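You operate a simulated robot arm through the tools that you are given. There is no shell and no other tool.

The job below is to be done with a simulated robot arm. You get a single attempt, and the scene is never put back.

JOB
Test both fibre holders on the scope and sort them by its word.
Fine: PASS goes in the foam nest, DIRT on the white pad, SCRATCH on the green film.

The check looks at the end state, three seconds after you hand in, the way a careful person would. Anything else that was tipped, shoved, dropped, spilled or broken makes it a failure.

ROBOT AND FRAMES
A 7-joint arm with a two-finger parallel gripper, fixed in place. Base frame: the origin is at the foot of the arm, x ahead of it, y to its left, z up; the work surface is at about z = 90. Units: cm, degrees, N and s.
Its first joint turns from -166.0 to 166.0 degrees. Payload 4.4 kg.
Tool frame: the origin (TCP) lies between the finger pads and is the grasp point; the fingertips stand 2.3 cm ahead of it; z points along the fingers, y is the line along which they close. Largest opening 9.4 cm; finger width 3.8, thickness 1; the body of the gripper, 5.4 by 9.6 cm, starts 3.9 cm behind the TCP.
Orientation is that of the tool frame in the base frame, as a unit quaternion [x, y, z, w]. With the fingers straight down and closing along the base's y, the tool's x points along the base's -x, its y along +y and its z along -z.

CONTROLS
- The arm moves only by the tool play_rows. Its argument "steps" is text: rows parted by semicolons, each of 7 numbers parted by spaces: the shift along the tool's x, y, z in units of 40 mm (1.0 is 40 mm), then the turn, a rotation vector about the tool's x, y, z in units of 5 degrees (1.0 is 5 degrees), then the finger opening in m, from 0 to 0.094. In form: x y z ax ay az grip; .... A call has 1 to 20 rows; each row shifts and turns the commanded pose from where the row before left it, along the tool's axes as they then stand. A call with a number of a shift or a turn outside -1 to 1 is refused whole. A row lasts 0.2 s, in which the tool goes at most 5 cm and 8.6 degrees; a call with a longer step from one row to the next is refused whole, and so is a gripper value outside its range. Where a pose cannot be reached the arm comes as near as it can. A force on the tool above 40 N (or 10 N above the force at the start of the call, whichever is more), or a blocked arm, ends the call early, and 0.2 s more pass. The fingers move at their own pace (about 7.2 cm/s each) and stop on an object; they squeeze with about 36 N. The grip force told is the motor's: it shows also when the fingers shut on nothing. Time passes only in rows, and 0.2 s behind the last, so rows that do not move let the fingers close. The reply holds the time, the measured pose of the TCP, the force on the tool along the base axes, the opening and the grip force, in the units named above and with some noise, with the torque about the TCP (base axes, N m) and any sound that the robot's microphone picked up.
- Cameras (640 x 400 px; columns grow to the right, rows downward): "scene" is fixed at [22.54, -64.21, 147.11]; the picture's right is [0.80, -0.60, 0.00], its down [-0.19, -0.25, -0.95] and it looks along [0.57, 0.76, -0.31] (base axes); focal length 355 px, centre (320, 200). "wrist" rides on the gripper at [8.6, 1.6, -7.5] in the tool frame; the picture's right is [-0.18, 0.98, 0.00], its down [-0.58, -0.11, -0.81] and it looks along [-0.79, -0.15, 0.59] (tool axes); focal length 243 px, centre (320, 200).
- snapshot(camera): a new picture of that camera. No time passes.
- measure_at(camera, pixels): there is no depth. For up to 12 entries [column, row, z] of the newest picture of that camera ("zoom" is the newest enlarged one), the place [x, y] in the base frame at which the ray of that pixel passes the height z, good to about 0.2 cm, but the place of the scene camera against the robot may be out by one fixed shift of up to 1.2 cm in any direction. No time passes.
- enlarge(camera, box): a new picture of the part [left, top, right, bottom] of that camera's present view, enlarged. No time passes.
- finish_job(): hands the job in; it is judged then, once.

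Unless the task says otherwise, let go and move clear before handing in.

The tools are called after "Call:" as a command line: name --argument value ..., lists and objects as JSON in quotes. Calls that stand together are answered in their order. play_rows: Moves the arm, as the interface text tells. Its arguments: {"type":"object","properties":{"steps":{"type":"string"}},"required":["steps"]} The other tools are called the same way: snapshot (camera) takes a picture; measure_at (camera, pixels) gives the place at which the rays of pixels pass given heights; enlarge (camera, box) takes an enlarged picture of a part of a camera's view; finish_job () hands the job in.

At the start:

```text
t: 0.0
position: [74.64, 38.9, 123.44]
ee_rot: [-0.001, 1.0, 0.0, 0.0]
contact_force: [-0.6, 0.4, -0.3]
torque: [-0.05, 0.03, 0.01]
opening: 9.42
grasp_force: 0.1
```

scene: 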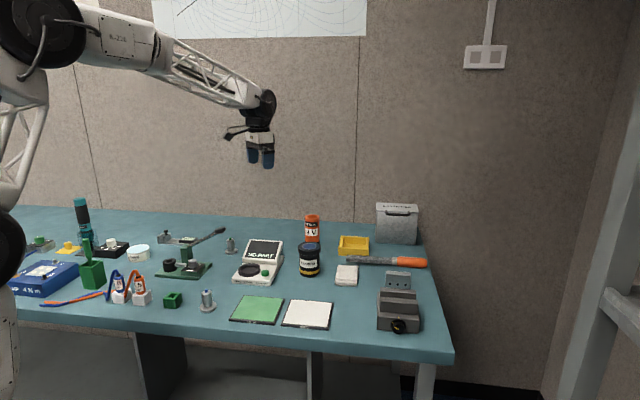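
wrist: 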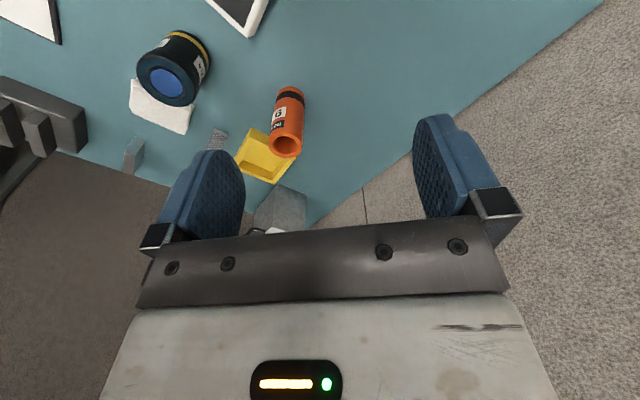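

The scene picture shows the scope with a screen at about (262, 255), green film at (257, 310), white pad at (307, 314), and several small objects on the left. I'll enlarge parts of the scene to identify the fibre holders, the foam nest and the scope's port.

Call:
enlarge --camera "scene" --box '[0, 190, 160, 310]'

Call:
enlarge --camera "scene" --box '[140, 210, 300, 330]'

Call:
enlarge --camera "scene" --box '[280, 200, 440, 340]'

```text
3.33 times, centred on (80, 250) of scene
```

zoom: 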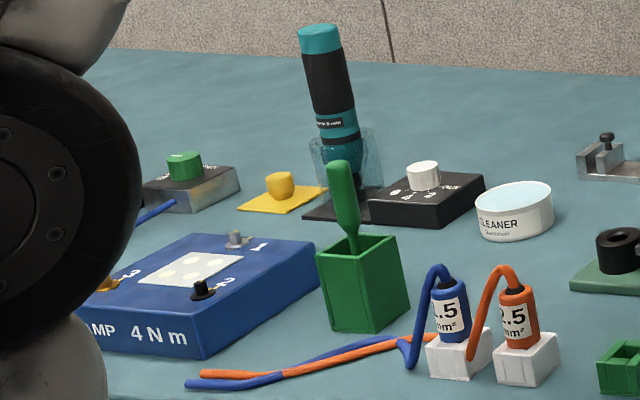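

```text
3.33 times, centred on (220, 270) of scene
```

zoom: 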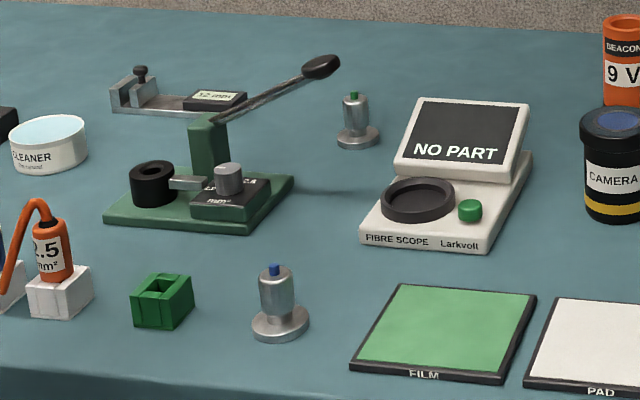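

```text
2.86 times, centred on (360, 270) of scene
```

zoom: 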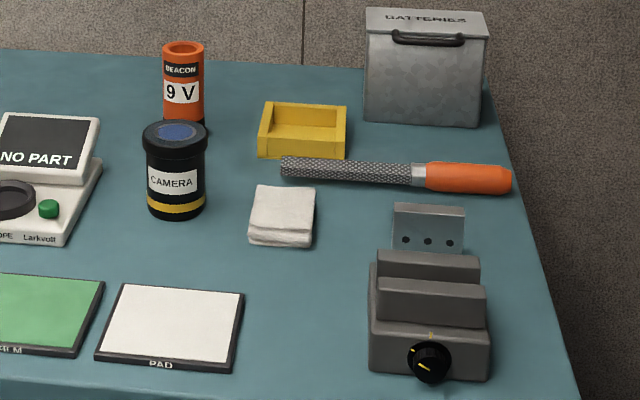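

The holders look like the two metal pieces with a blue tip (zoom ~(273,300)) and a green tip (~(355,120)); the scope has a dark ring and a green button. I'll measure rough places and look closer at the candidate foam nest.

Call:
enlarge --camera "scene" --box '[150, 275, 230, 325]'

Call:
enlarge --camera "scene" --box '[215, 225, 295, 295]'

Call:
enlarge --camera "scene" --box '[320, 220, 400, 290]'

Call:
measure_at --camera "scene" --pixels '[[208, 309, 90], [230, 252, 90], [249, 270, 92], [257, 310, 90], [307, 314, 90], [353, 250, 90], [173, 303, 90], [309, 270, 90], [312, 240, 90], [346, 277, 90], [264, 280, 92], [257, 273, 93]]'

```text
8.00 times, centred on (190, 300) of scene
```

zoom: 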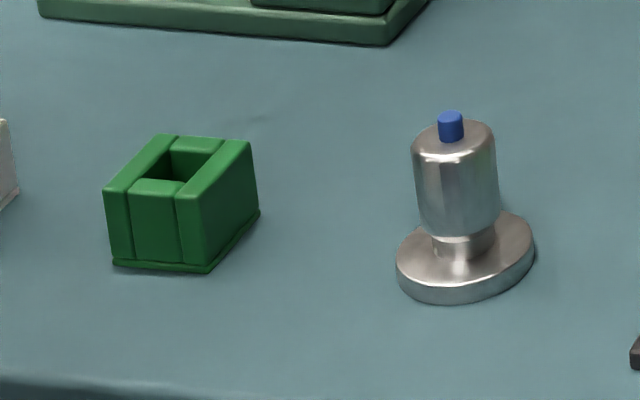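

```text
5.71 times, centred on (255, 260) of scene
```

zoom: 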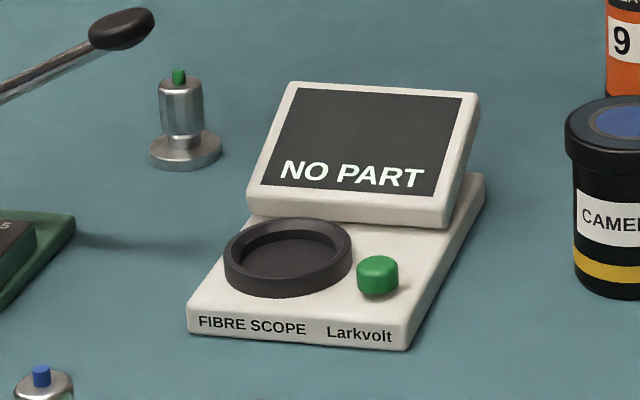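

```text
5.71 times, centred on (360, 255) of scene
```

zoom: 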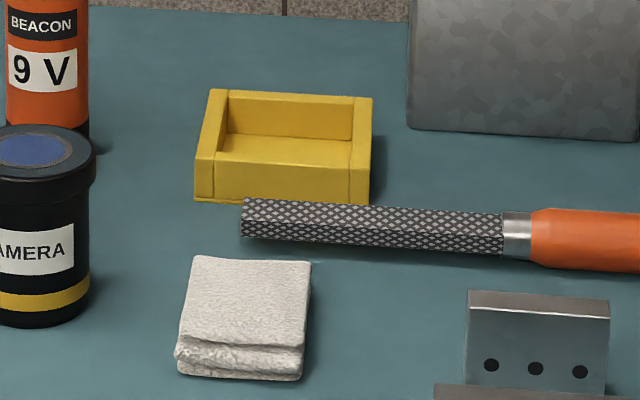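

```text
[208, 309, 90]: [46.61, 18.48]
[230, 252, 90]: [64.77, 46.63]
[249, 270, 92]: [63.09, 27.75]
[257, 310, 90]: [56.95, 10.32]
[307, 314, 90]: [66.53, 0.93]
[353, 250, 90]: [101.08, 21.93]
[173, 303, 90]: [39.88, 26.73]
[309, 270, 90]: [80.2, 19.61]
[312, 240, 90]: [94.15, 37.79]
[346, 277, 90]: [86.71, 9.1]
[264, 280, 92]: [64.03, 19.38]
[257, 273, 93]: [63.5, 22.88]
```

The yellow walled tray at (353,246) may be the foam nest, but part of the table is hidden. I'll measure in the wrist picture (tray at (265,155), pad corner at top left) to compare with the scene camera and find the fixed shift.

Call:
measure_at --camera "wrist" --pixels '[[247, 130, 93], [295, 150, 93], [282, 184, 93], [236, 158, 93], [265, 157, 90], [166, 82, 99], [248, 37, 92], [54, 43, 90.5], [160, 108, 92]]'

Call:
enlarge --camera "wrist" --box '[180, 80, 340, 240]'

Call:
measure_at --camera "scene" --pixels '[[309, 246, 99], [346, 266, 92], [349, 236, 93], [371, 237, 93], [369, 255, 90], [339, 253, 90], [333, 303, 90.5], [327, 330, 90]]'

```text
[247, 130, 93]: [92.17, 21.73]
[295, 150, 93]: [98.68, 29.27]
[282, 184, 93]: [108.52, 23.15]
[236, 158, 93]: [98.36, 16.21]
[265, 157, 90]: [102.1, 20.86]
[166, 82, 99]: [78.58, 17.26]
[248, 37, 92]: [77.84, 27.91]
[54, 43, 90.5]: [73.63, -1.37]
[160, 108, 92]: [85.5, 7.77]
```

```text
2.50 times, centred on (260, 160) of wrist
```

zoom: 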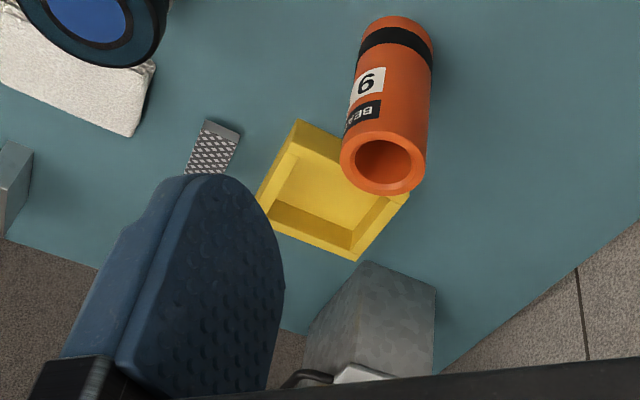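

```text
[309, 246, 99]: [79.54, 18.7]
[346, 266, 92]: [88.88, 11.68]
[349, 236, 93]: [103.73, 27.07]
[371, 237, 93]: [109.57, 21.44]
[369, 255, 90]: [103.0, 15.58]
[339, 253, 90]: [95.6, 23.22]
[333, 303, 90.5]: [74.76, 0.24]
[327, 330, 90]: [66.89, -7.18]
```

Wrist and scene measures agree within about 1–2 cm, and the yellow tray sits about 104 cm out. I'll move back high above the table to look at the left part and the holders with the wrist camera.

Call:
play_rows --steps "0.92 0.2 0 0 0 0 0.094;0.92 0.2 0 0 0 0 0.094;0.92 0.2 0 0 0 0 0.094;0.92 0.2 0 0 0 0 0.094;0.92 0.2 0 0 0 0 0.094;0.92 0.2 0 0 0 0 0.094;0.92 0.2 0 0 0 0 0.094;0.92 0.2 0 0 0 0 0.094;0.92 0.2 0 0 0 0 0.094;0.92 0.2 0 0 0 0 0.094;0 0 0 0 0 0 0.094"

Call:
snapshot --camera "wrist"

Call:
snapshot --camera "scene"

```text
t: 2.4
position: [37.87, 46.94, 123.42]
ee_rot: [0.0, 1.0, -0.001, 0.0]
contact_force: [0.1, -0.7, -0.4]
torque: [0.01, 0.01, -0.02]
opening: 9.4
grasp_force: 0.1
```

```text
taken
```

wrist: 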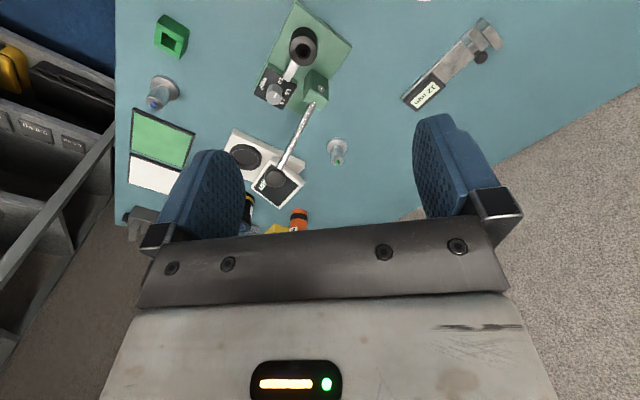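

```text
taken
```

scene: 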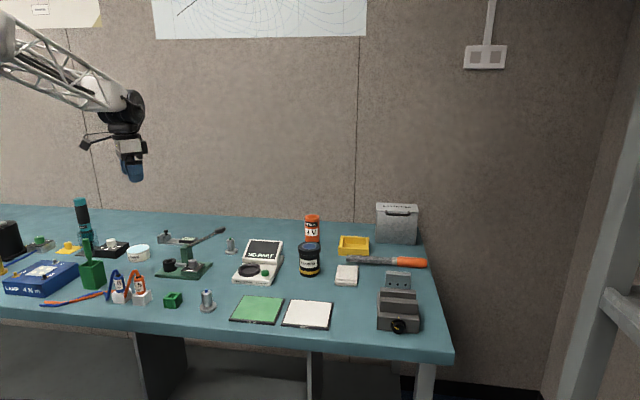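

Now more of the left side is visible at (0–150, 200–310). I'll enlarge it and the wrist view to find anything that could be a foam nest.

Call:
enlarge --camera "scene" --box '[0, 210, 120, 310]'

Call:
enlarge --camera "wrist" --box '[110, 0, 310, 130]'

Call:
enlarge --camera "wrist" --box '[200, 100, 400, 240]'

```text
4.00 times, centred on (60, 260) of scene
```

zoom: 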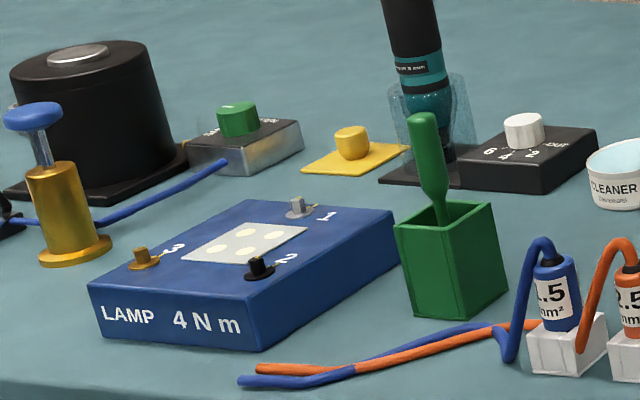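

```text
3.08 times, centred on (210, 65) of wrist
```

zoom: 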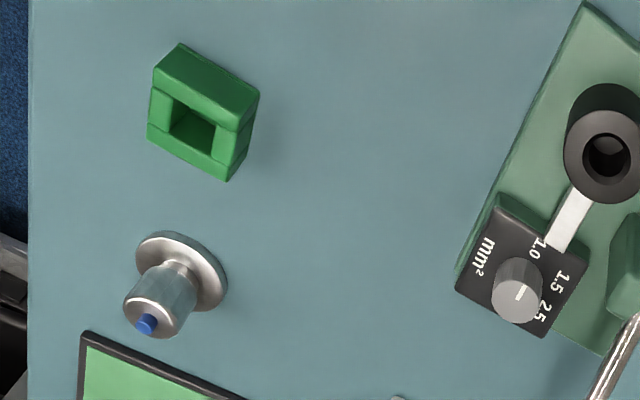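

```text
2.86 times, centred on (300, 170) of wrist
```

zoom: 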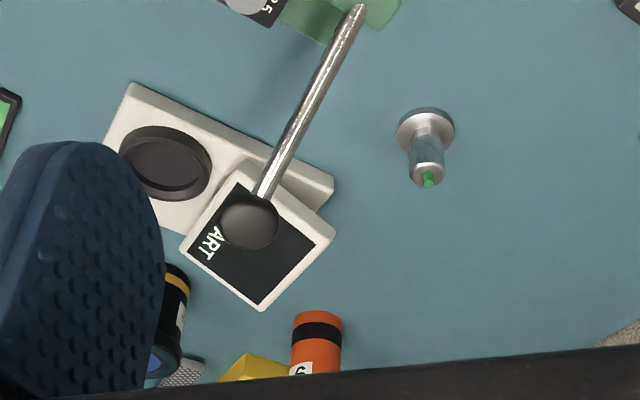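

The zoom shows the blue-tipped holder, the green-tipped holder and the scope ring; the left table has lamp, dispenser and other kit but no obvious foam. I'll yaw the wrist to look toward +y and check the rest of the table before deciding which item is the nest.

Call:
play_rows --steps "0 0 0 0 0 -1 0.094;0 0 0 0 0 -1 0.094;0 0 0 0 0 -1 0.094;0 0 0 0 0 -1 0.094;0 0 0 0 0 -1 0.094;0 0 0 0 0 -1 0.094;0 0 0 0 0 -1 0.094;0 0 0 0 0 -1 0.094;0 0 0 0 0 -1 0.094;0 0 0 0 0 -1 0.094;0 0 0 0 0 -1 0.094;0 0 0 0 0 -1 0.094;0 0 0 0 0 -1 0.094;0 0 0 0 0 -1 0.094;0 0 0 0 0 -1 0.094;0 0 0 0 0 -1 0.094;0 0 0 0 0 0 0.094"

Call:
snapshot --camera "wrist"

```text
t: 6.0
position: [37.81, 46.95, 123.53]
ee_rot: [-0.643, 0.766, 0.001, 0.0]
contact_force: [0.4, -0.3, 0.4]
torque: [0.02, 0.0, 0.02]
opening: 9.4
grasp_force: 0.0
```

```text
taken
```

wrist: 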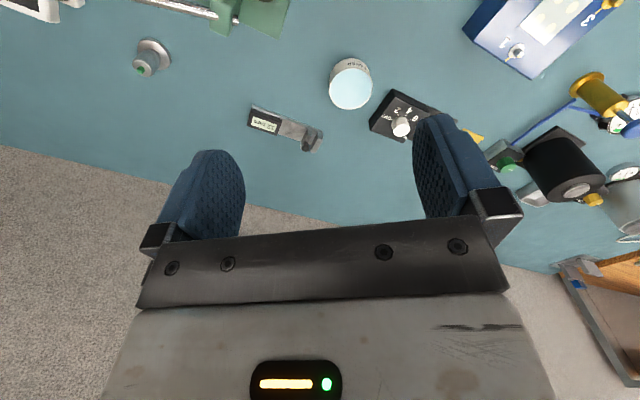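

The view toward +y shows more kit on the right at (560–640, 60–280), continuing toward -x. I'll enlarge there and turn further to see the rest.

Call:
play_rows --steps "0 0 0 0 0 -1 0.094;0 0 0 0 0 -1 0.094;0 0 0 0 0 -1 0.094;0 0 0 0 0 -1 0.094;0 0 0 0 0 -1 0.094;0 0 0 0 0 -1 0.094;0 0 0 0 0 -1 0.094;0 0 0 0 0 -1 0.094;0 0 0 0 0 -1 0.094;0 0 0 0 0 -1 0.094;0 0 0 0 0 0 0.094"

Call:
snapshot --camera "wrist"

Call:
enlarge --camera "wrist" --box '[240, 0, 640, 250]'

```text
t: 8.4
position: [37.79, 46.92, 123.59]
ee_rot: [0.906, -0.423, 0.0, 0.0]
contact_force: [-0.6, -0.1, -0.7]
torque: [0.02, 0.0, 0.02]
opening: 9.38
grasp_force: 0.1
```

```text
taken
```

wrist: 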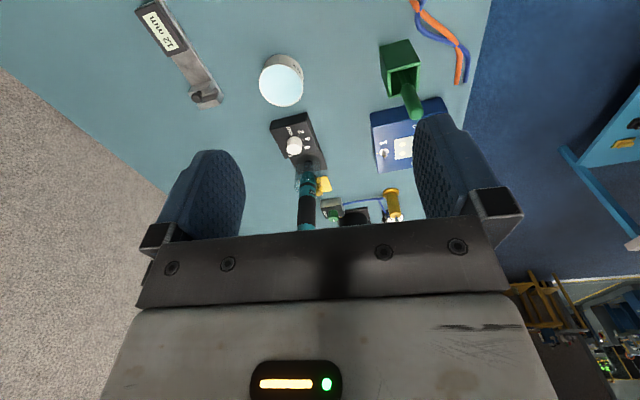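

```text
1.60 times, centred on (440, 125) of wrist
```

zoom: 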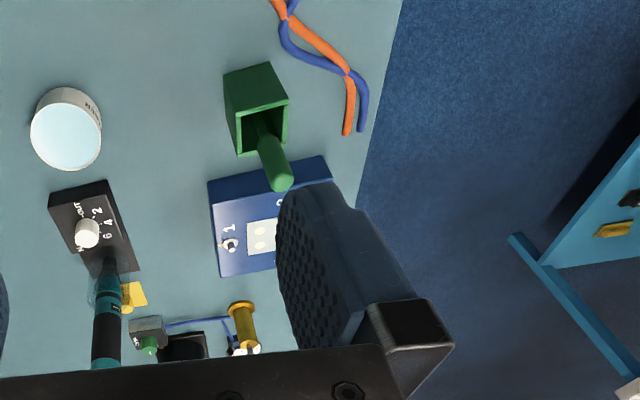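

The table keeps going toward -x with a black coil, brass dispenser and more beyond. I'll move over there at height to see the remaining items.

Call:
play_rows --steps "-0.8 0.56 0 0 0 0 0.094;-0.8 0.56 0 0 0 0 0.094;-0.8 0.56 0 0 0 0 0.094;-0.8 0.56 0 0 0 0 0.094;-0.8 0.56 0 0 0 0 0.094;-0.8 0.56 0 0 0 0 0.094;-0.8 0.56 0 0 0 0 0.094;-0.8 0.56 0 0 0 0 0.094;0 0 0 0 0 0 0.094"

Call:
snapshot --camera "wrist"

Call:
enlarge --camera "wrist" --box '[160, 0, 480, 240]'

```text
t: 10.0
position: [22.49, 51.88, 125.8]
ee_rot: [0.863, -0.504, -0.004, -0.017]
contact_force: [0.6, 0.3, 0.5]
torque: [0.01, -0.01, -0.02]
opening: 9.38
grasp_force: 0.2
stopped in row 7: the arm was blocked; the commanded pose is now the measured one
```

```text
taken
```

wrist: 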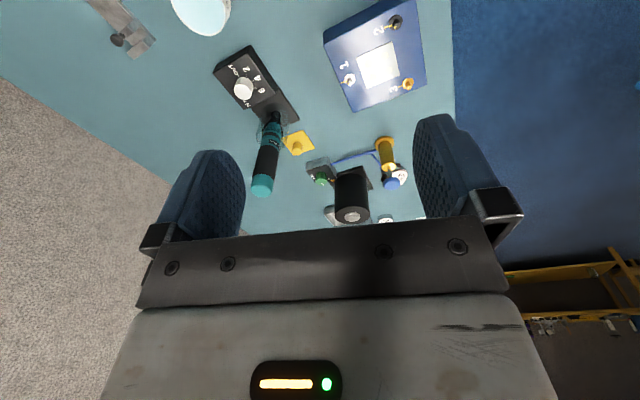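

```text
1.67 times, centred on (320, 120) of wrist
```

zoom: 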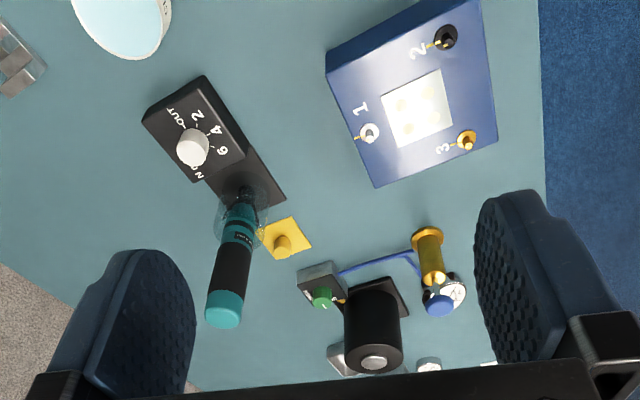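

The arm hit a limit at this yaw, so I'll tilt the fingers outward in place to look at the far end of the table (items at (350–390, 200–220)).

Call:
play_rows --steps "0 0 0 0 -1 0 0.094;0 0 0 0 -1 0 0.094;0 0 0 0 -1 0 0.094;0 0 0 0 -1 0 0.094;0 0 0 0 -1 0 0.094;0 0 0 0 -1 0 0.094;0 0 0 0 0 0 0.094"

Call:
snapshot --camera "wrist"

Call:
enlarge --camera "wrist" --box '[220, 0, 440, 160]'

```text
t: 11.6
position: [21.76, 51.81, 125.41]
ee_rot: [0.835, -0.479, -0.228, -0.145]
contact_force: [0.0, 0.2, 0.4]
torque: [0.01, 0.03, 0.03]
opening: 9.39
grasp_force: 0.2
```

```text
taken
```

wrist: 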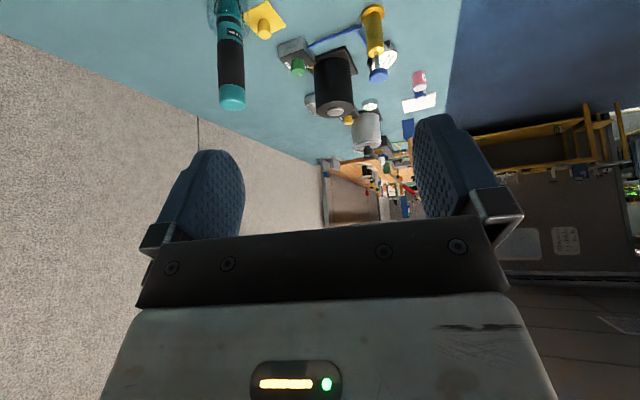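

```text
2.50 times, centred on (330, 80) of wrist
```

zoom: 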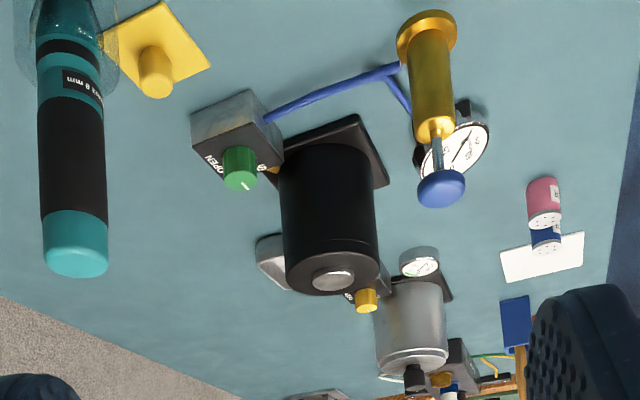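

The far end shows pots, gauges and cards at (370–440, 70–150). I'll measure where those are, to judge whether anything else reachable could be the nest.

Call:
measure_at --camera "wrist" --pixels '[[420, 103, 90], [408, 130, 90], [265, 20, 90], [340, 95, 90], [365, 135, 90], [375, 45, 90]]'

Call:
enlarge --camera "wrist" --box '[310, 60, 450, 220]'

```text
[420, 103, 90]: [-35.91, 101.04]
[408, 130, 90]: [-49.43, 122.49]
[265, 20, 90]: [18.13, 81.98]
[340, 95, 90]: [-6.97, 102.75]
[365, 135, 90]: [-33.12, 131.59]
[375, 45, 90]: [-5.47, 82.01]
```

```text
2.50 times, centred on (380, 140) of wrist
```

zoom: 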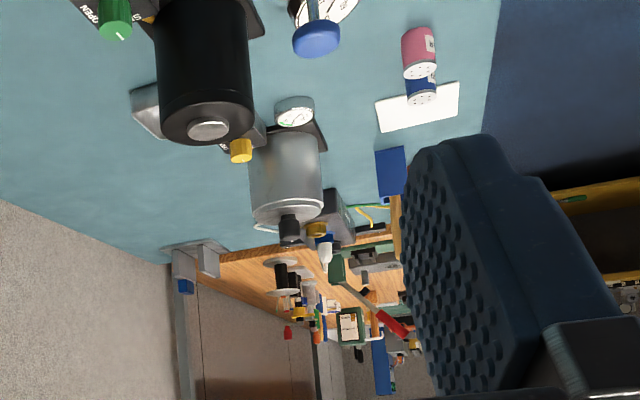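

Everything at that end is beyond reach, so the yellow tray remains the likely foam nest. I'll untilt, yaw back and then view the tray and the holders closely.

Call:
play_rows --steps "0 0 0 0 1 0 0.094;0 0 0 0 1 0 0.094;0 0 0 0 1 0 0.094;0 0 0 0 1 0 0.094;0 0 0 0 1 0 0.094;0 0 0 0 1 0 0.094;0 0 0 0 0 1 0.094;0 0 0 0 0 1 0.094;0 0 0 0 0 1 0.094;0 0 0 0 0 1 0.094;0 0 0 0 0 1 0.094;0 0 0 0 0 1 0.094;0 0 0 0 0 1 0.094;0 0 0 0 0 1 0.094;0 0 0 0 0 1 0.094;0 0 0 0 0 1 0.094;0 0 0 0 0 1 0.094;0 0 0 0 0 1 0.094;0 0 0 0 0 0 0.094"

```text
t: 15.6
position: [22.07, 51.42, 127.39]
ee_rot: [-0.496, 0.868, 0.021, 0.025]
contact_force: [-0.6, 0.8, 1.0]
torque: [0.01, -0.01, 0.0]
opening: 9.39
grasp_force: 0.0
```

The pose reads yaw about -59° with a small residual tilt, no contacts. I'll complete the yaw back.

Call:
play_rows --steps "0 0 0 0 0 1 0.094;0 0 0 0 0 1 0.094;0 0 0 0 0 1 0.094;0 0 0 0 0 1 0.094;0 0 0 0 0 1 0.094;0 0 0 0 0 1 0.094;0 0 0 0 0 1 0.094;0 0 0 0 0 1 0.094;0 0 0 0 0 1 0.094;0 0 0 0 0 1 0.094;0 0 0 0 0 1 0.094;0 0 0 0 0 0.9 0.094;0 0 0 0 0 0 0.094"

```text
t: 18.4
position: [21.89, 51.42, 126.24]
ee_rot: [-0.001, 1.0, 0.022, 0.008]
contact_force: [1.1, 0.8, 0.8]
torque: [0.0, 0.0, 0.02]
opening: 9.4
grasp_force: 0.1
```

Residual tilt is about 2.5°, which I'll correct with small turns, then travel at height to a viewpoint over the tray side near (85, 22).

Call:
play_rows --steps "0 0 0 0.5 0.18 0.03 0.094;-0.875 -0.4 0.07 0 0 0 0.094;-0.875 -0.4 0.07 0 0 0 0.094;-0.875 -0.4 0.07 0 0 0 0.094;-0.875 -0.4 0.07 0 0 0 0.094;-0.875 -0.4 0.07 0 0 0 0.094;-0.875 -0.4 0.07 0 0 0 0.094;-0.875 -0.4 0.07 0 0 0 0.094;-0.875 -0.4 0.07 0 0 0 0.094;-0.875 -0.4 0.07 0 0 0 0.094;-0.875 -0.4 0.07 0 0 0 0.094;-0.875 -0.4 0.07 0 0 0 0.094;-0.875 -0.4 0.07 0 0 0 0.094;-0.875 -0.4 0.07 0 0 0 0.094;-0.875 -0.4 0.07 0 0 0 0.094;-0.875 -0.4 0.07 0 0 0 0.094;-0.875 -0.4 0.07 0 0 0 0.094;-0.875 -0.4 0.07 0 0 0 0.094;0 0 0 0 0 0 0.094"

Call:
snapshot --camera "wrist"

Call:
enlarge --camera "wrist" --box '[200, 60, 440, 220]'

```text
t: 22.4
position: [81.41, 24.79, 120.68]
ee_rot: [-0.003, 1.0, -0.007, -0.001]
contact_force: [-0.3, -0.2, 0.6]
torque: [0.01, 0.01, 0.04]
opening: 9.37
grasp_force: 0.0
```

```text
taken
```

wrist: 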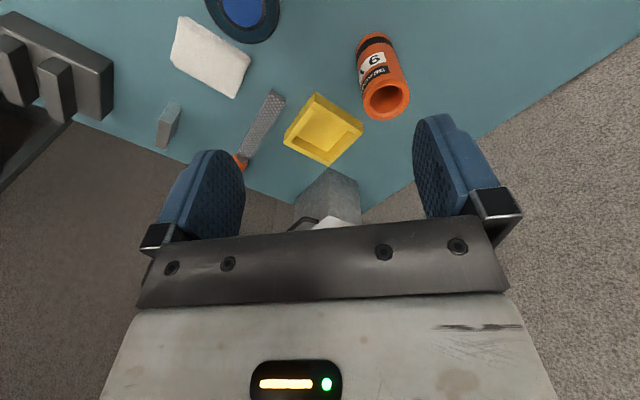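

```text
2.50 times, centred on (320, 140) of wrist
```

zoom: 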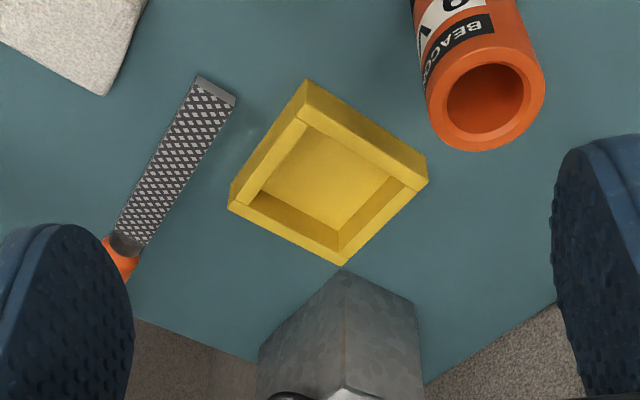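

The tray's top corners show at zoom (305,82), (427,181), (340,265), (230,206). I'll measure these at several heights plus the floor of the tray.

Call:
measure_at --camera "zoom" --pixels '[[305, 82, 93], [427, 181, 93], [340, 265, 93], [230, 206, 93], [303, 118, 93], [390, 178, 93], [340, 247, 93], [262, 192, 93], [330, 172, 90.5], [305, 97, 90], [280, 150, 90], [450, 140, 104]]'

```text
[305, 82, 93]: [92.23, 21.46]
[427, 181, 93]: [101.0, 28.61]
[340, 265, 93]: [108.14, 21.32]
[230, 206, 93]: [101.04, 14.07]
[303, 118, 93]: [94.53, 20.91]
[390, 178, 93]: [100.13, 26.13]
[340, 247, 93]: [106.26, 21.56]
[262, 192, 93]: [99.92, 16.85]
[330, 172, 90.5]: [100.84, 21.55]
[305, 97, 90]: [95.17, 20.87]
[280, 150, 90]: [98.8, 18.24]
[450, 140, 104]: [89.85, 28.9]
```

The tray is about 10.8 cm square, rotated 45°, centred near (100.4, 21.4), a stretch to reach only if a part passes. Now I'll go look at the blue-tipped holder near (46, 18) with the wrist camera.

Call:
play_rows --steps "0.945 -0.13 0.12 -0.15 0 0 0.094;0.945 -0.13 0.12 0 0 0 0.094;0.945 -0.13 0.12 0 0 0 0.094;0.945 -0.13 0.12 0 0 0 0.094;0.945 -0.13 0.12 0 0 0 0.094;0.945 -0.13 0.12 0 0 0 0.094;0.945 -0.13 0.12 0 0 0 0.094;0.945 -0.13 0.12 0 0 0 0.094;0.945 -0.13 0.12 0 0 0 0.094;0.945 -0.13 0.12 0 0 0 0.094;0.945 -0.13 0.12 0 0 0 0.094;0.945 -0.13 0.12 0 0 0 0.094;0 0 0 0 0 0 0.094"

Call:
snapshot --camera "wrist"

Call:
enlarge --camera "wrist" --box '[220, 0, 420, 130]'

```text
t: 25.2
position: [35.82, 18.33, 115.16]
ee_rot: [-0.002, 1.0, 0.0, -0.003]
contact_force: [0.2, 0.0, 0.5]
torque: [0.02, -0.03, 0.0]
opening: 9.38
grasp_force: 0.1
```

```text
taken
```

wrist: 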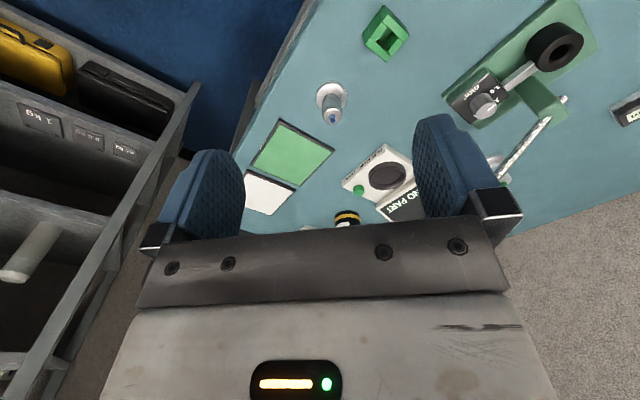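

```text
3.08 times, centred on (320, 65) of wrist
```

zoom: 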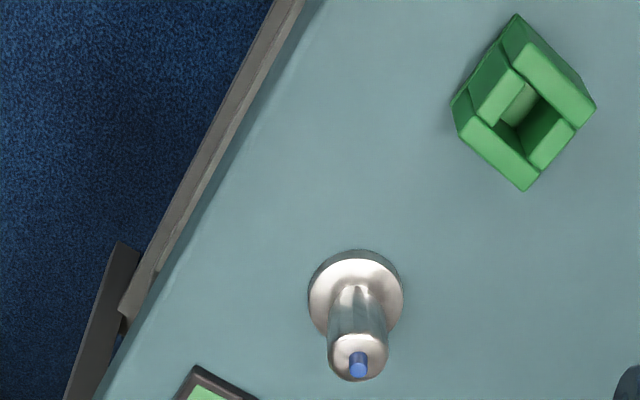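

The flange ellipse is centred near zoom (355,297) and the blue tip top at (359,357). I'll measure flange, tip, film and pad, and the scope ring from this wrist view.

Call:
measure_at --camera "zoom" --pixels '[[355, 297, 91], [308, 297, 91], [403, 297, 91], [355, 250, 91], [355, 342, 91], [359, 357, 97], [359, 357, 98], [359, 357, 96], [330, 350, 96], [388, 350, 96], [525, 105, 92], [357, 380, 95.5]]'

Call:
measure_at --camera "wrist" --pixels '[[388, 176, 93], [360, 191, 94], [278, 120, 90.5], [335, 148, 90.5], [306, 185, 90.5], [250, 165, 90.5], [385, 144, 93], [342, 180, 93]]'

Call:
enlarge --camera "wrist" --box '[230, 110, 430, 240]'

```text
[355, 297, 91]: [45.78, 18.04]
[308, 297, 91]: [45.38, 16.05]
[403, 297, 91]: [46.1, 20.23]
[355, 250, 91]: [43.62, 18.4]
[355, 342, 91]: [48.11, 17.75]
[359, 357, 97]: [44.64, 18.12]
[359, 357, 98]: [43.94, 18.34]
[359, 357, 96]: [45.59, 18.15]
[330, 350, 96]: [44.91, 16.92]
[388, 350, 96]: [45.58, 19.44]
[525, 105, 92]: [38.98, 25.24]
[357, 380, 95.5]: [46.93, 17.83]
```

```text
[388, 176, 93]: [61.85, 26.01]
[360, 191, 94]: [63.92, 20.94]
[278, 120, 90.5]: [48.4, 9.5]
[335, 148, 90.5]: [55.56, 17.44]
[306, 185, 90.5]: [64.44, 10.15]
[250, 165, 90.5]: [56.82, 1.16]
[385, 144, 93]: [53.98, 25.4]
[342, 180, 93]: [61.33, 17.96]
```

```text
3.08 times, centred on (330, 175) of wrist
```

zoom: 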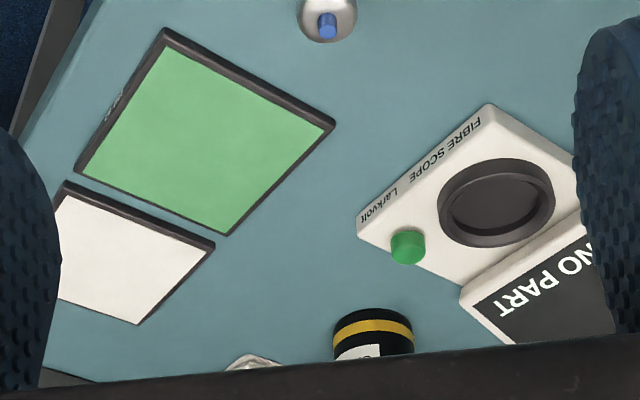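

The blue holder stands at about (45.8, 18.1), roughly 6 cm tall with tip top near z=96 and flange ~4.5 cm across. Before planning the scope approach I'll locate the crimp lever knob, which may hang near the scope, and detail the scope ring.

Call:
enlarge --camera "wrist" --box '[440, 60, 640, 200]'

Call:
measure_at --camera "scene" --pixels '[[221, 231, 95], [221, 231, 100], [221, 231, 105], [221, 231, 110], [249, 269, 93], [266, 271, 94], [249, 240, 98], [280, 242, 98], [278, 262, 93], [245, 258, 94]]'

Call:
measure_at --camera "wrist" --pixels '[[388, 176, 92], [388, 176, 94], [373, 172, 93.5], [411, 177, 93.5], [390, 162, 93.5], [390, 190, 93.5], [362, 189, 94]]'

```text
2.86 times, centred on (540, 130) of wrist
```

zoom: 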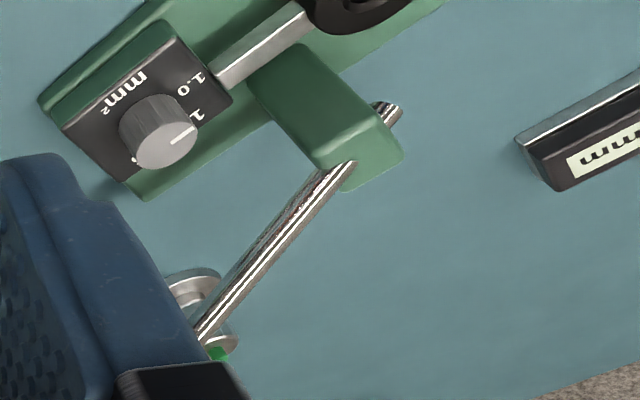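

```text
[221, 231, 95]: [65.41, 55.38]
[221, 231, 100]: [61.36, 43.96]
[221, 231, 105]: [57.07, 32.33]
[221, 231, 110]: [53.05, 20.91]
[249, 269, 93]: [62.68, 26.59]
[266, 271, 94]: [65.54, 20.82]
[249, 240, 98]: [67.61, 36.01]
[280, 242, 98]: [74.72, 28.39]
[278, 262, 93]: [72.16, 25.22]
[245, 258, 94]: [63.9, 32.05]
```

```text
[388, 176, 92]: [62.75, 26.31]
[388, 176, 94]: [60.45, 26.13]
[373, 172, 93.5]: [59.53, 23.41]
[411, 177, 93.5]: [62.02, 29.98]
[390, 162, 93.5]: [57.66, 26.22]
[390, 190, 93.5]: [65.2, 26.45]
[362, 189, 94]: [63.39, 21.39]
```

The lever knob triangulates to about (58, 35, 104), so approaching the scope with the fingers closing parallel to its front edge (yaw -45°) keeps clear of both the screen and the knob. I'll yaw -45° and move above the blue holder at about z=104.

Call:
play_rows --steps "0 0 0 0 0 -1 0.094;0 0 0 0 0 -1 0.094;0 0 0 0 0 -1 0.094;0 0 0 0 0 -1 0.094;0 0 0 0 0 -1 0.094;0 0 0 0 0 -1 0.094;0 0 0 0 0 -1 0.094;0 0 0 0 0 -1 0.094;0 0 0 0 0 -1 0.094;-0.433 -0.453 0.7 0 0 0 0.094;-0.433 -0.453 0.7 0 0 0 0.094;-0.433 -0.453 0.7 0 0 0 0.094;-0.433 -0.453 0.7 0 0 0 0.094;0 0 0 0 0 0 0.094;0 0 0 0 0 0 0.094"

Call:
snapshot --camera "wrist"

Call:
snapshot --camera "scene"

```text
t: 28.4
position: [46.03, 18.17, 104.11]
ee_rot: [-0.384, 0.923, 0.001, -0.003]
contact_force: [0.3, 0.6, -0.7]
torque: [0.01, 0.0, 0.01]
opening: 9.41
grasp_force: 0.0
```

```text
taken
```

wrist: 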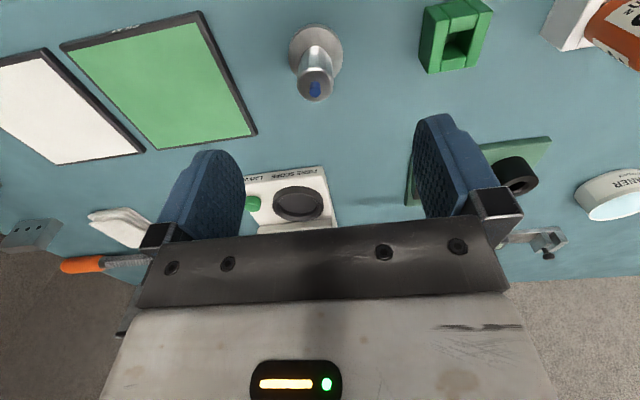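

```text
taken
```

scene: 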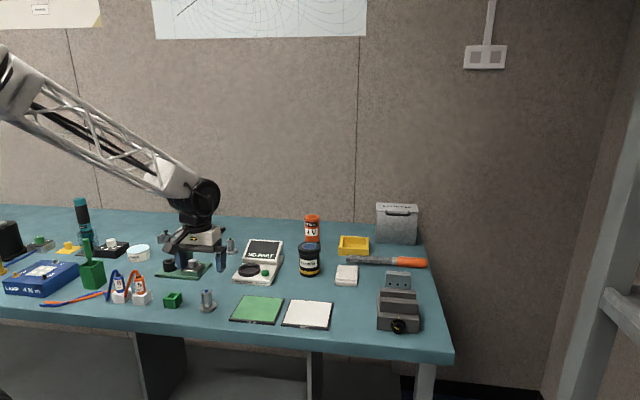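

The wrist picture now shows the blue holder at (315,65) with the tip at (315,89), and the pose is as commanded. I'll re-measure the holder and the scope from here before descending.

Call:
enlarge --camera "wrist" --box '[260, 10, 370, 120]'

Call:
measure_at --camera "wrist" --pixels '[[316, 50, 90.8], [289, 50, 90.8], [343, 50, 90.8], [316, 24, 90.8], [315, 83, 96], [299, 85, 95], [333, 85, 95], [298, 203, 94], [275, 203, 94], [321, 203, 94], [254, 203, 94]]'

Call:
enlarge --camera "wrist" --box '[230, 150, 350, 240]'

```text
3.64 times, centred on (315, 65) of wrist
```

zoom: 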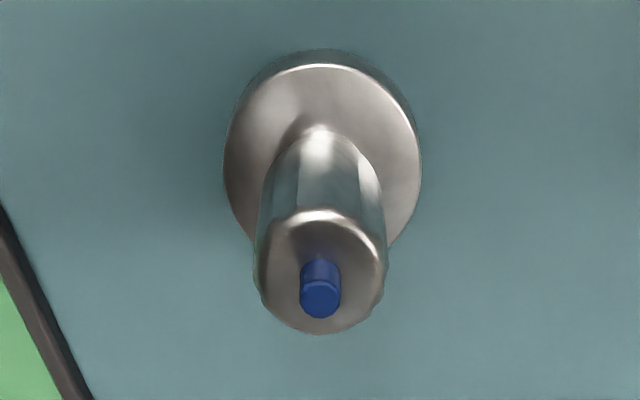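

```text
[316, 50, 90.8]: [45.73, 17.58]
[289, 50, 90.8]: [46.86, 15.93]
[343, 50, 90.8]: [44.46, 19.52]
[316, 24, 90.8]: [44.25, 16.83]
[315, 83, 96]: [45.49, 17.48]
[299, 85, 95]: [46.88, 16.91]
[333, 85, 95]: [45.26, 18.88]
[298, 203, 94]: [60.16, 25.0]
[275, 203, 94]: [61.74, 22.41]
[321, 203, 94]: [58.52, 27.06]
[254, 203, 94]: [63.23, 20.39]
```

```text
4.44 times, centred on (290, 195) of wrist
```

zoom: 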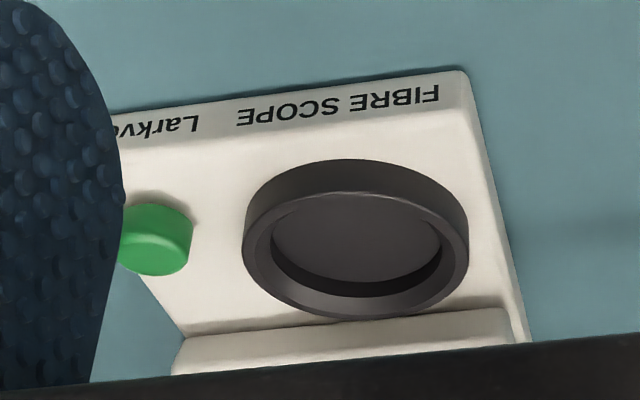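

Refined, the holder axis is about (45.9, 17.8), within 0.4 cm of the TCP. I'll descend to TCP z≈94.2 around the body and close.

Call:
play_rows --steps "0.08 0 0.8 0 0 0 0.094;0 0 0.8 0 0 0 0.094;0 0 0.6 0 0 0 0.094;0 0 0.27 0 0 0 0.094;0 0 0 0 0 0 0.094;0 0 0 0 0 0 0.094"

Call:
snapshot --camera "wrist"

Call:
enlarge --camera "scene" --box '[150, 220, 270, 320]'

```text
t: 29.8
position: [45.79, 17.99, 94.08]
ee_rot: [-0.385, 0.923, 0.001, -0.002]
contact_force: [1.8, 0.3, 0.1]
torque: [-0.02, -0.05, 0.02]
opening: 9.43
grasp_force: 0.1
```

```text
taken
```

wrist: 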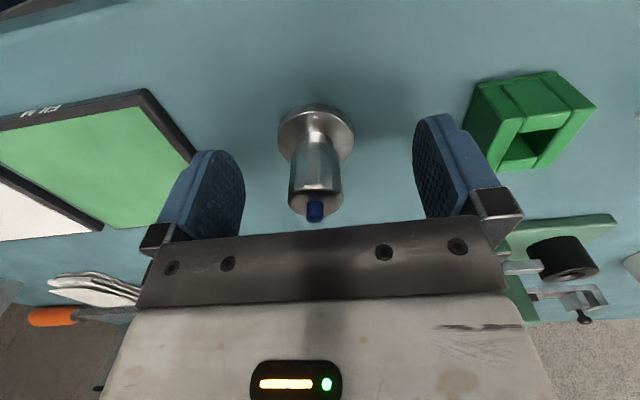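

```text
4.00 times, centred on (210, 270) of scene
```

zoom: 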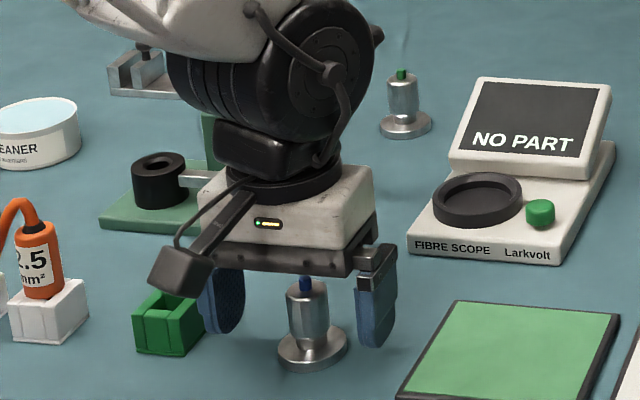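

The fingers straddle the holder body cleanly, clear of the green block at (540,120). I'll close on it.

Call:
play_rows --steps "0 0 0 0 0 0 0.06;0 0 0 0 0 0 0.04;0 0 0 0 0 0 0.02;0 0 0 0 0 0 0.01;0 0 0 0 0 0 0.01;0 0 0 0 0 0 0.01"

Call:
snapshot --camera "wrist"

```text
t: 31.2
position: [45.71, 17.85, 94.04]
ee_rot: [-0.385, 0.923, 0.0, -0.003]
contact_force: [2.1, -1.1, 3.7]
torque: [-0.07, -0.1, -0.04]
opening: 2.5
grasp_force: 36.0
```

```text
taken
```

wrist: 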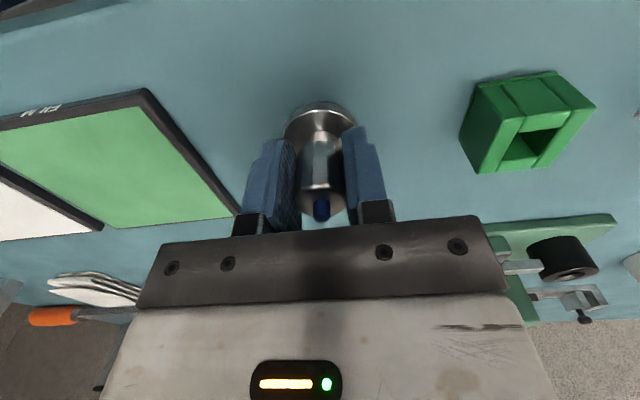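

The grip holds at 2.5 cm opening with 36 N. I'll lift straight up 10 cm and move toward the scope for a close look at the ring.

Call:
play_rows --steps "0 0 -0.4 0 0 0 0.01;0 0 -0.7 0 0 0 0.01;0 0 -0.7 0 0 0 0.01;0 0 -0.7 0 0 0 0.01;-0.5 -0.36 0 0 0 0 0.01;-0.5 -0.36 0 0 0 0 0.01;-0.5 -0.36 0 0 0 0 0.01;-0.5 -0.36 0 0 0 0 0.01;0 0 0 0 0 0 0.01;0 0 0 0 0 0 0.01"

Call:
snapshot --camera "wrist"

Call:
enlarge --camera "wrist" --box '[220, 40, 460, 220]'

Call:
enlarge --camera "scene" --box '[190, 200, 310, 300]'

```text
t: 33.4
position: [55.62, 19.57, 104.03]
ee_rot: [-0.385, 0.923, 0.001, -0.003]
contact_force: [0.4, 0.2, -1.0]
torque: [0.0, 0.0, 0.01]
opening: 2.46
grasp_force: 35.8
```

```text
taken
```

wrist: 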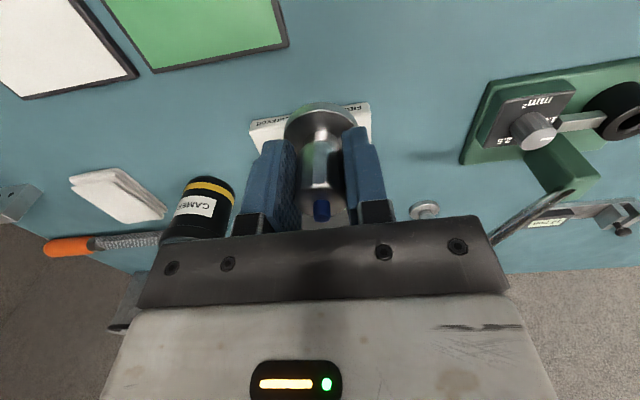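

```text
2.22 times, centred on (340, 130) of wrist
```

zoom: 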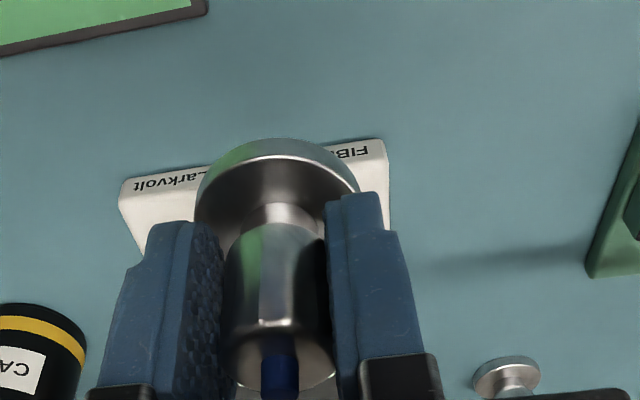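

```text
4.00 times, centred on (250, 250) of scene
```

zoom: 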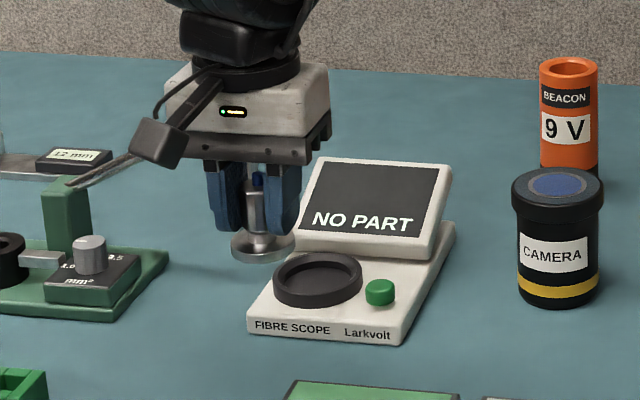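

The held flange hides the ring in the wrist view (310,120), so I'll use the scene camera and calibrate its shift with the held holder. Enlarging the ring and holder strongly.

Call:
enlarge --camera "scene" --box '[215, 235, 285, 285]'

Call:
measure_at --camera "scene" --pixels '[[235.9, 262, 100], [235.9, 262, 100], [234.3, 244.5, 106]]'

```text
8.00 times, centred on (250, 260) of scene
```

zoom: 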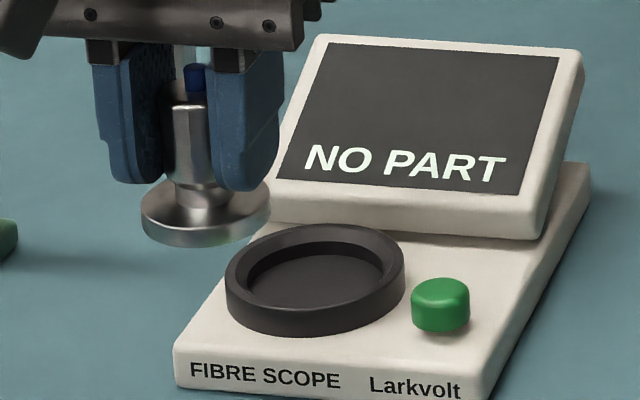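

```text
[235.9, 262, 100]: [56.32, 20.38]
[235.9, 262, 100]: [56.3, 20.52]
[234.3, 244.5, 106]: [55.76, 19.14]
```

Using the 8x picture: flange about 4.4 cm across, ring bore about 5.2 cm, so I need the ring centre to within ~0.3 cm. I'll shift sideways 9 cm so the wrist camera can see the ring past the held part.

Call:
play_rows --steps "0 -0.75 0 0 0 0 0.01;0 -0.75 0 0 0 0 0.01;0 -0.75 0 0 0 0 0.01;0 0 0 0 0 0 0.01;0 0 0 0 0 0 0.01"

Call:
snapshot --camera "wrist"

Call:
enlarge --camera "wrist" --box '[350, 90, 510, 220]'

```text
t: 34.6
position: [61.83, 13.18, 104.05]
ee_rot: [-0.385, 0.923, 0.001, -0.003]
contact_force: [-0.2, 0.0, -1.5]
torque: [-0.02, -0.04, 0.01]
opening: 2.47
grasp_force: 36.3
```

```text
taken
```

wrist: 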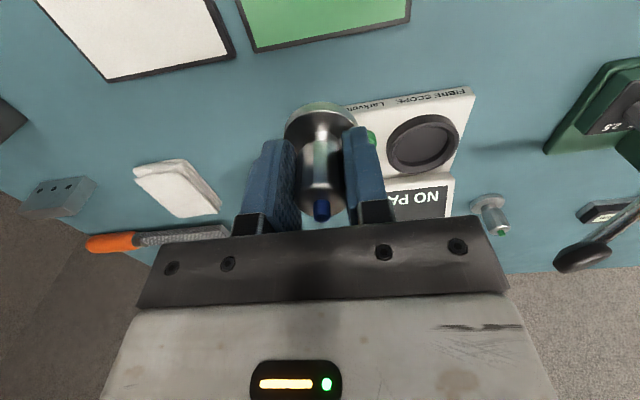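

```text
3.08 times, centred on (430, 155) of wrist
```

zoom: 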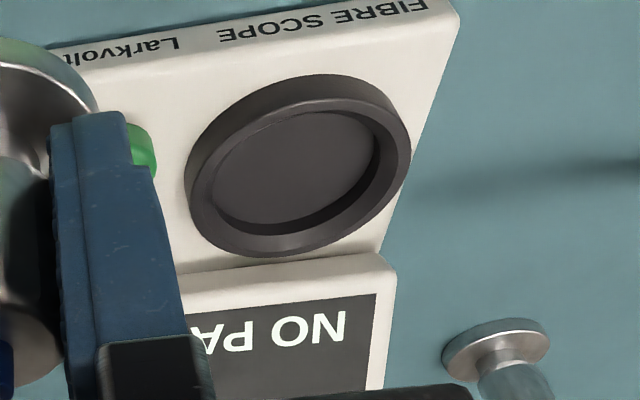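

The ring is now clear at (422,143). I'll enlarge it and measure rim points.

Call:
enlarge --camera "wrist" --box '[382, 105, 466, 180]'

```text
5.33 times, centred on (424, 142) of wrist
```

zoom: 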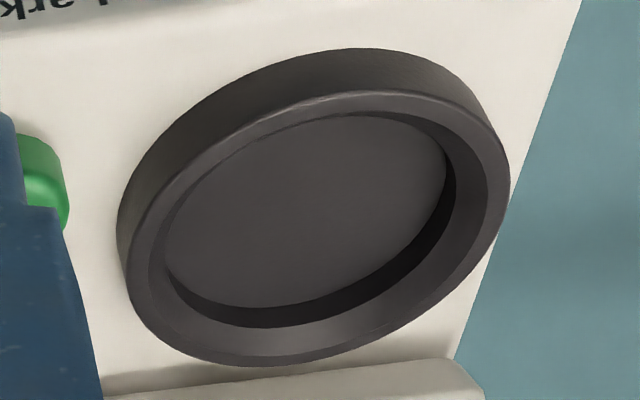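

The rim's outer top ellipse spans zoom x 125–511, y 91–366, so its centre is at about (318, 228). I'll measure that at several heights plus rim extremes.

Call:
measure_at --camera "zoom" --pixels '[[318, 228.5, 92], [318, 228.5, 92.5], [318, 228.5, 93], [318, 228.5, 93.5], [125, 265, 92.5], [511, 180, 92.5], [355, 92, 92.5], [250, 366, 92.5], [304, 212, 91.5], [163, 250, 91.5], [445, 170, 91.5]]'

Call:
measure_at --camera "scene" --pixels '[[249.3, 268.4, 92], [249.3, 268.4, 92.5], [249.3, 268.4, 93], [249.3, 271.25, 91.5]]'

```text
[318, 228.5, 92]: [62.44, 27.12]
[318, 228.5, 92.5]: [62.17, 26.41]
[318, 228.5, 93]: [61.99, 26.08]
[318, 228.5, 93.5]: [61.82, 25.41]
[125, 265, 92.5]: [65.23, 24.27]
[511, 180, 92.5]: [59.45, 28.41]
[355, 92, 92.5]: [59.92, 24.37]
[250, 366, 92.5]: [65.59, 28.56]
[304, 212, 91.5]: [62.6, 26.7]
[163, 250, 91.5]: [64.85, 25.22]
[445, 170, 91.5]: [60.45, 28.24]
```

```text
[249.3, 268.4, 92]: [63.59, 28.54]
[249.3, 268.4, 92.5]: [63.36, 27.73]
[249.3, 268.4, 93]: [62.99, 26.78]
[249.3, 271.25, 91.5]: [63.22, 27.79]
```

Several views put the rim near z≈93 and centre near (62.0, 26.0), but height couples to position. I'll take one steeper view of the ring by moving 6 cm forward to pin it down.

Call:
play_rows --steps "-0.75 -0.1 0 0 0 0 0.01;-0.75 -0.1 0 0 0 0 0.01;0 0 0 0 0 0 0.01;0 0 0 0 0 0 0.01"

Call:
snapshot --camera "wrist"

Call:
enlarge --camera "wrist" --box '[390, 0, 520, 100]'

```text
t: 35.6
position: [66.64, 17.0, 104.04]
ee_rot: [-0.385, 0.923, 0.0, -0.003]
contact_force: [0.2, 0.7, -1.0]
torque: [-0.01, 0.01, 0.03]
opening: 2.48
grasp_force: 35.5
```

```text
taken
```

wrist: 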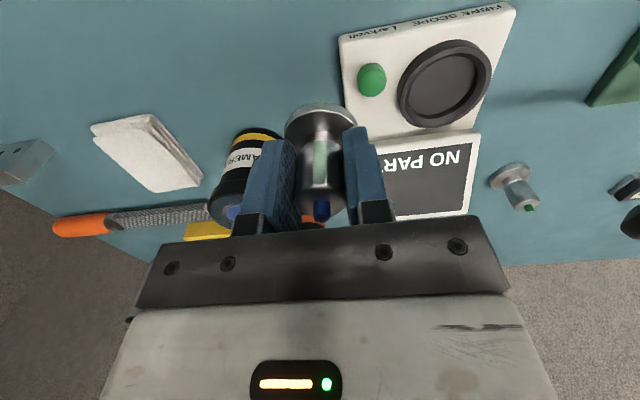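

```text
4.00 times, centred on (455, 50) of wrist
```

zoom: 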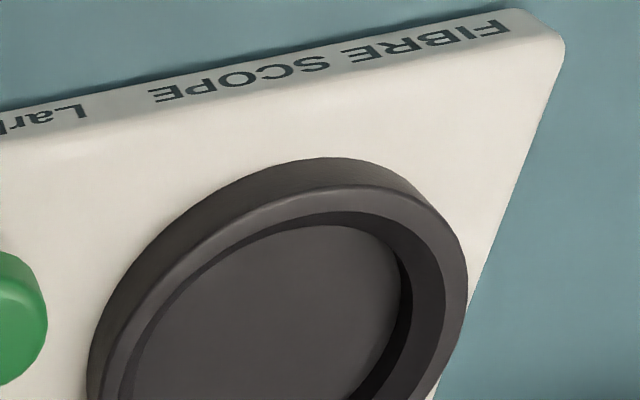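

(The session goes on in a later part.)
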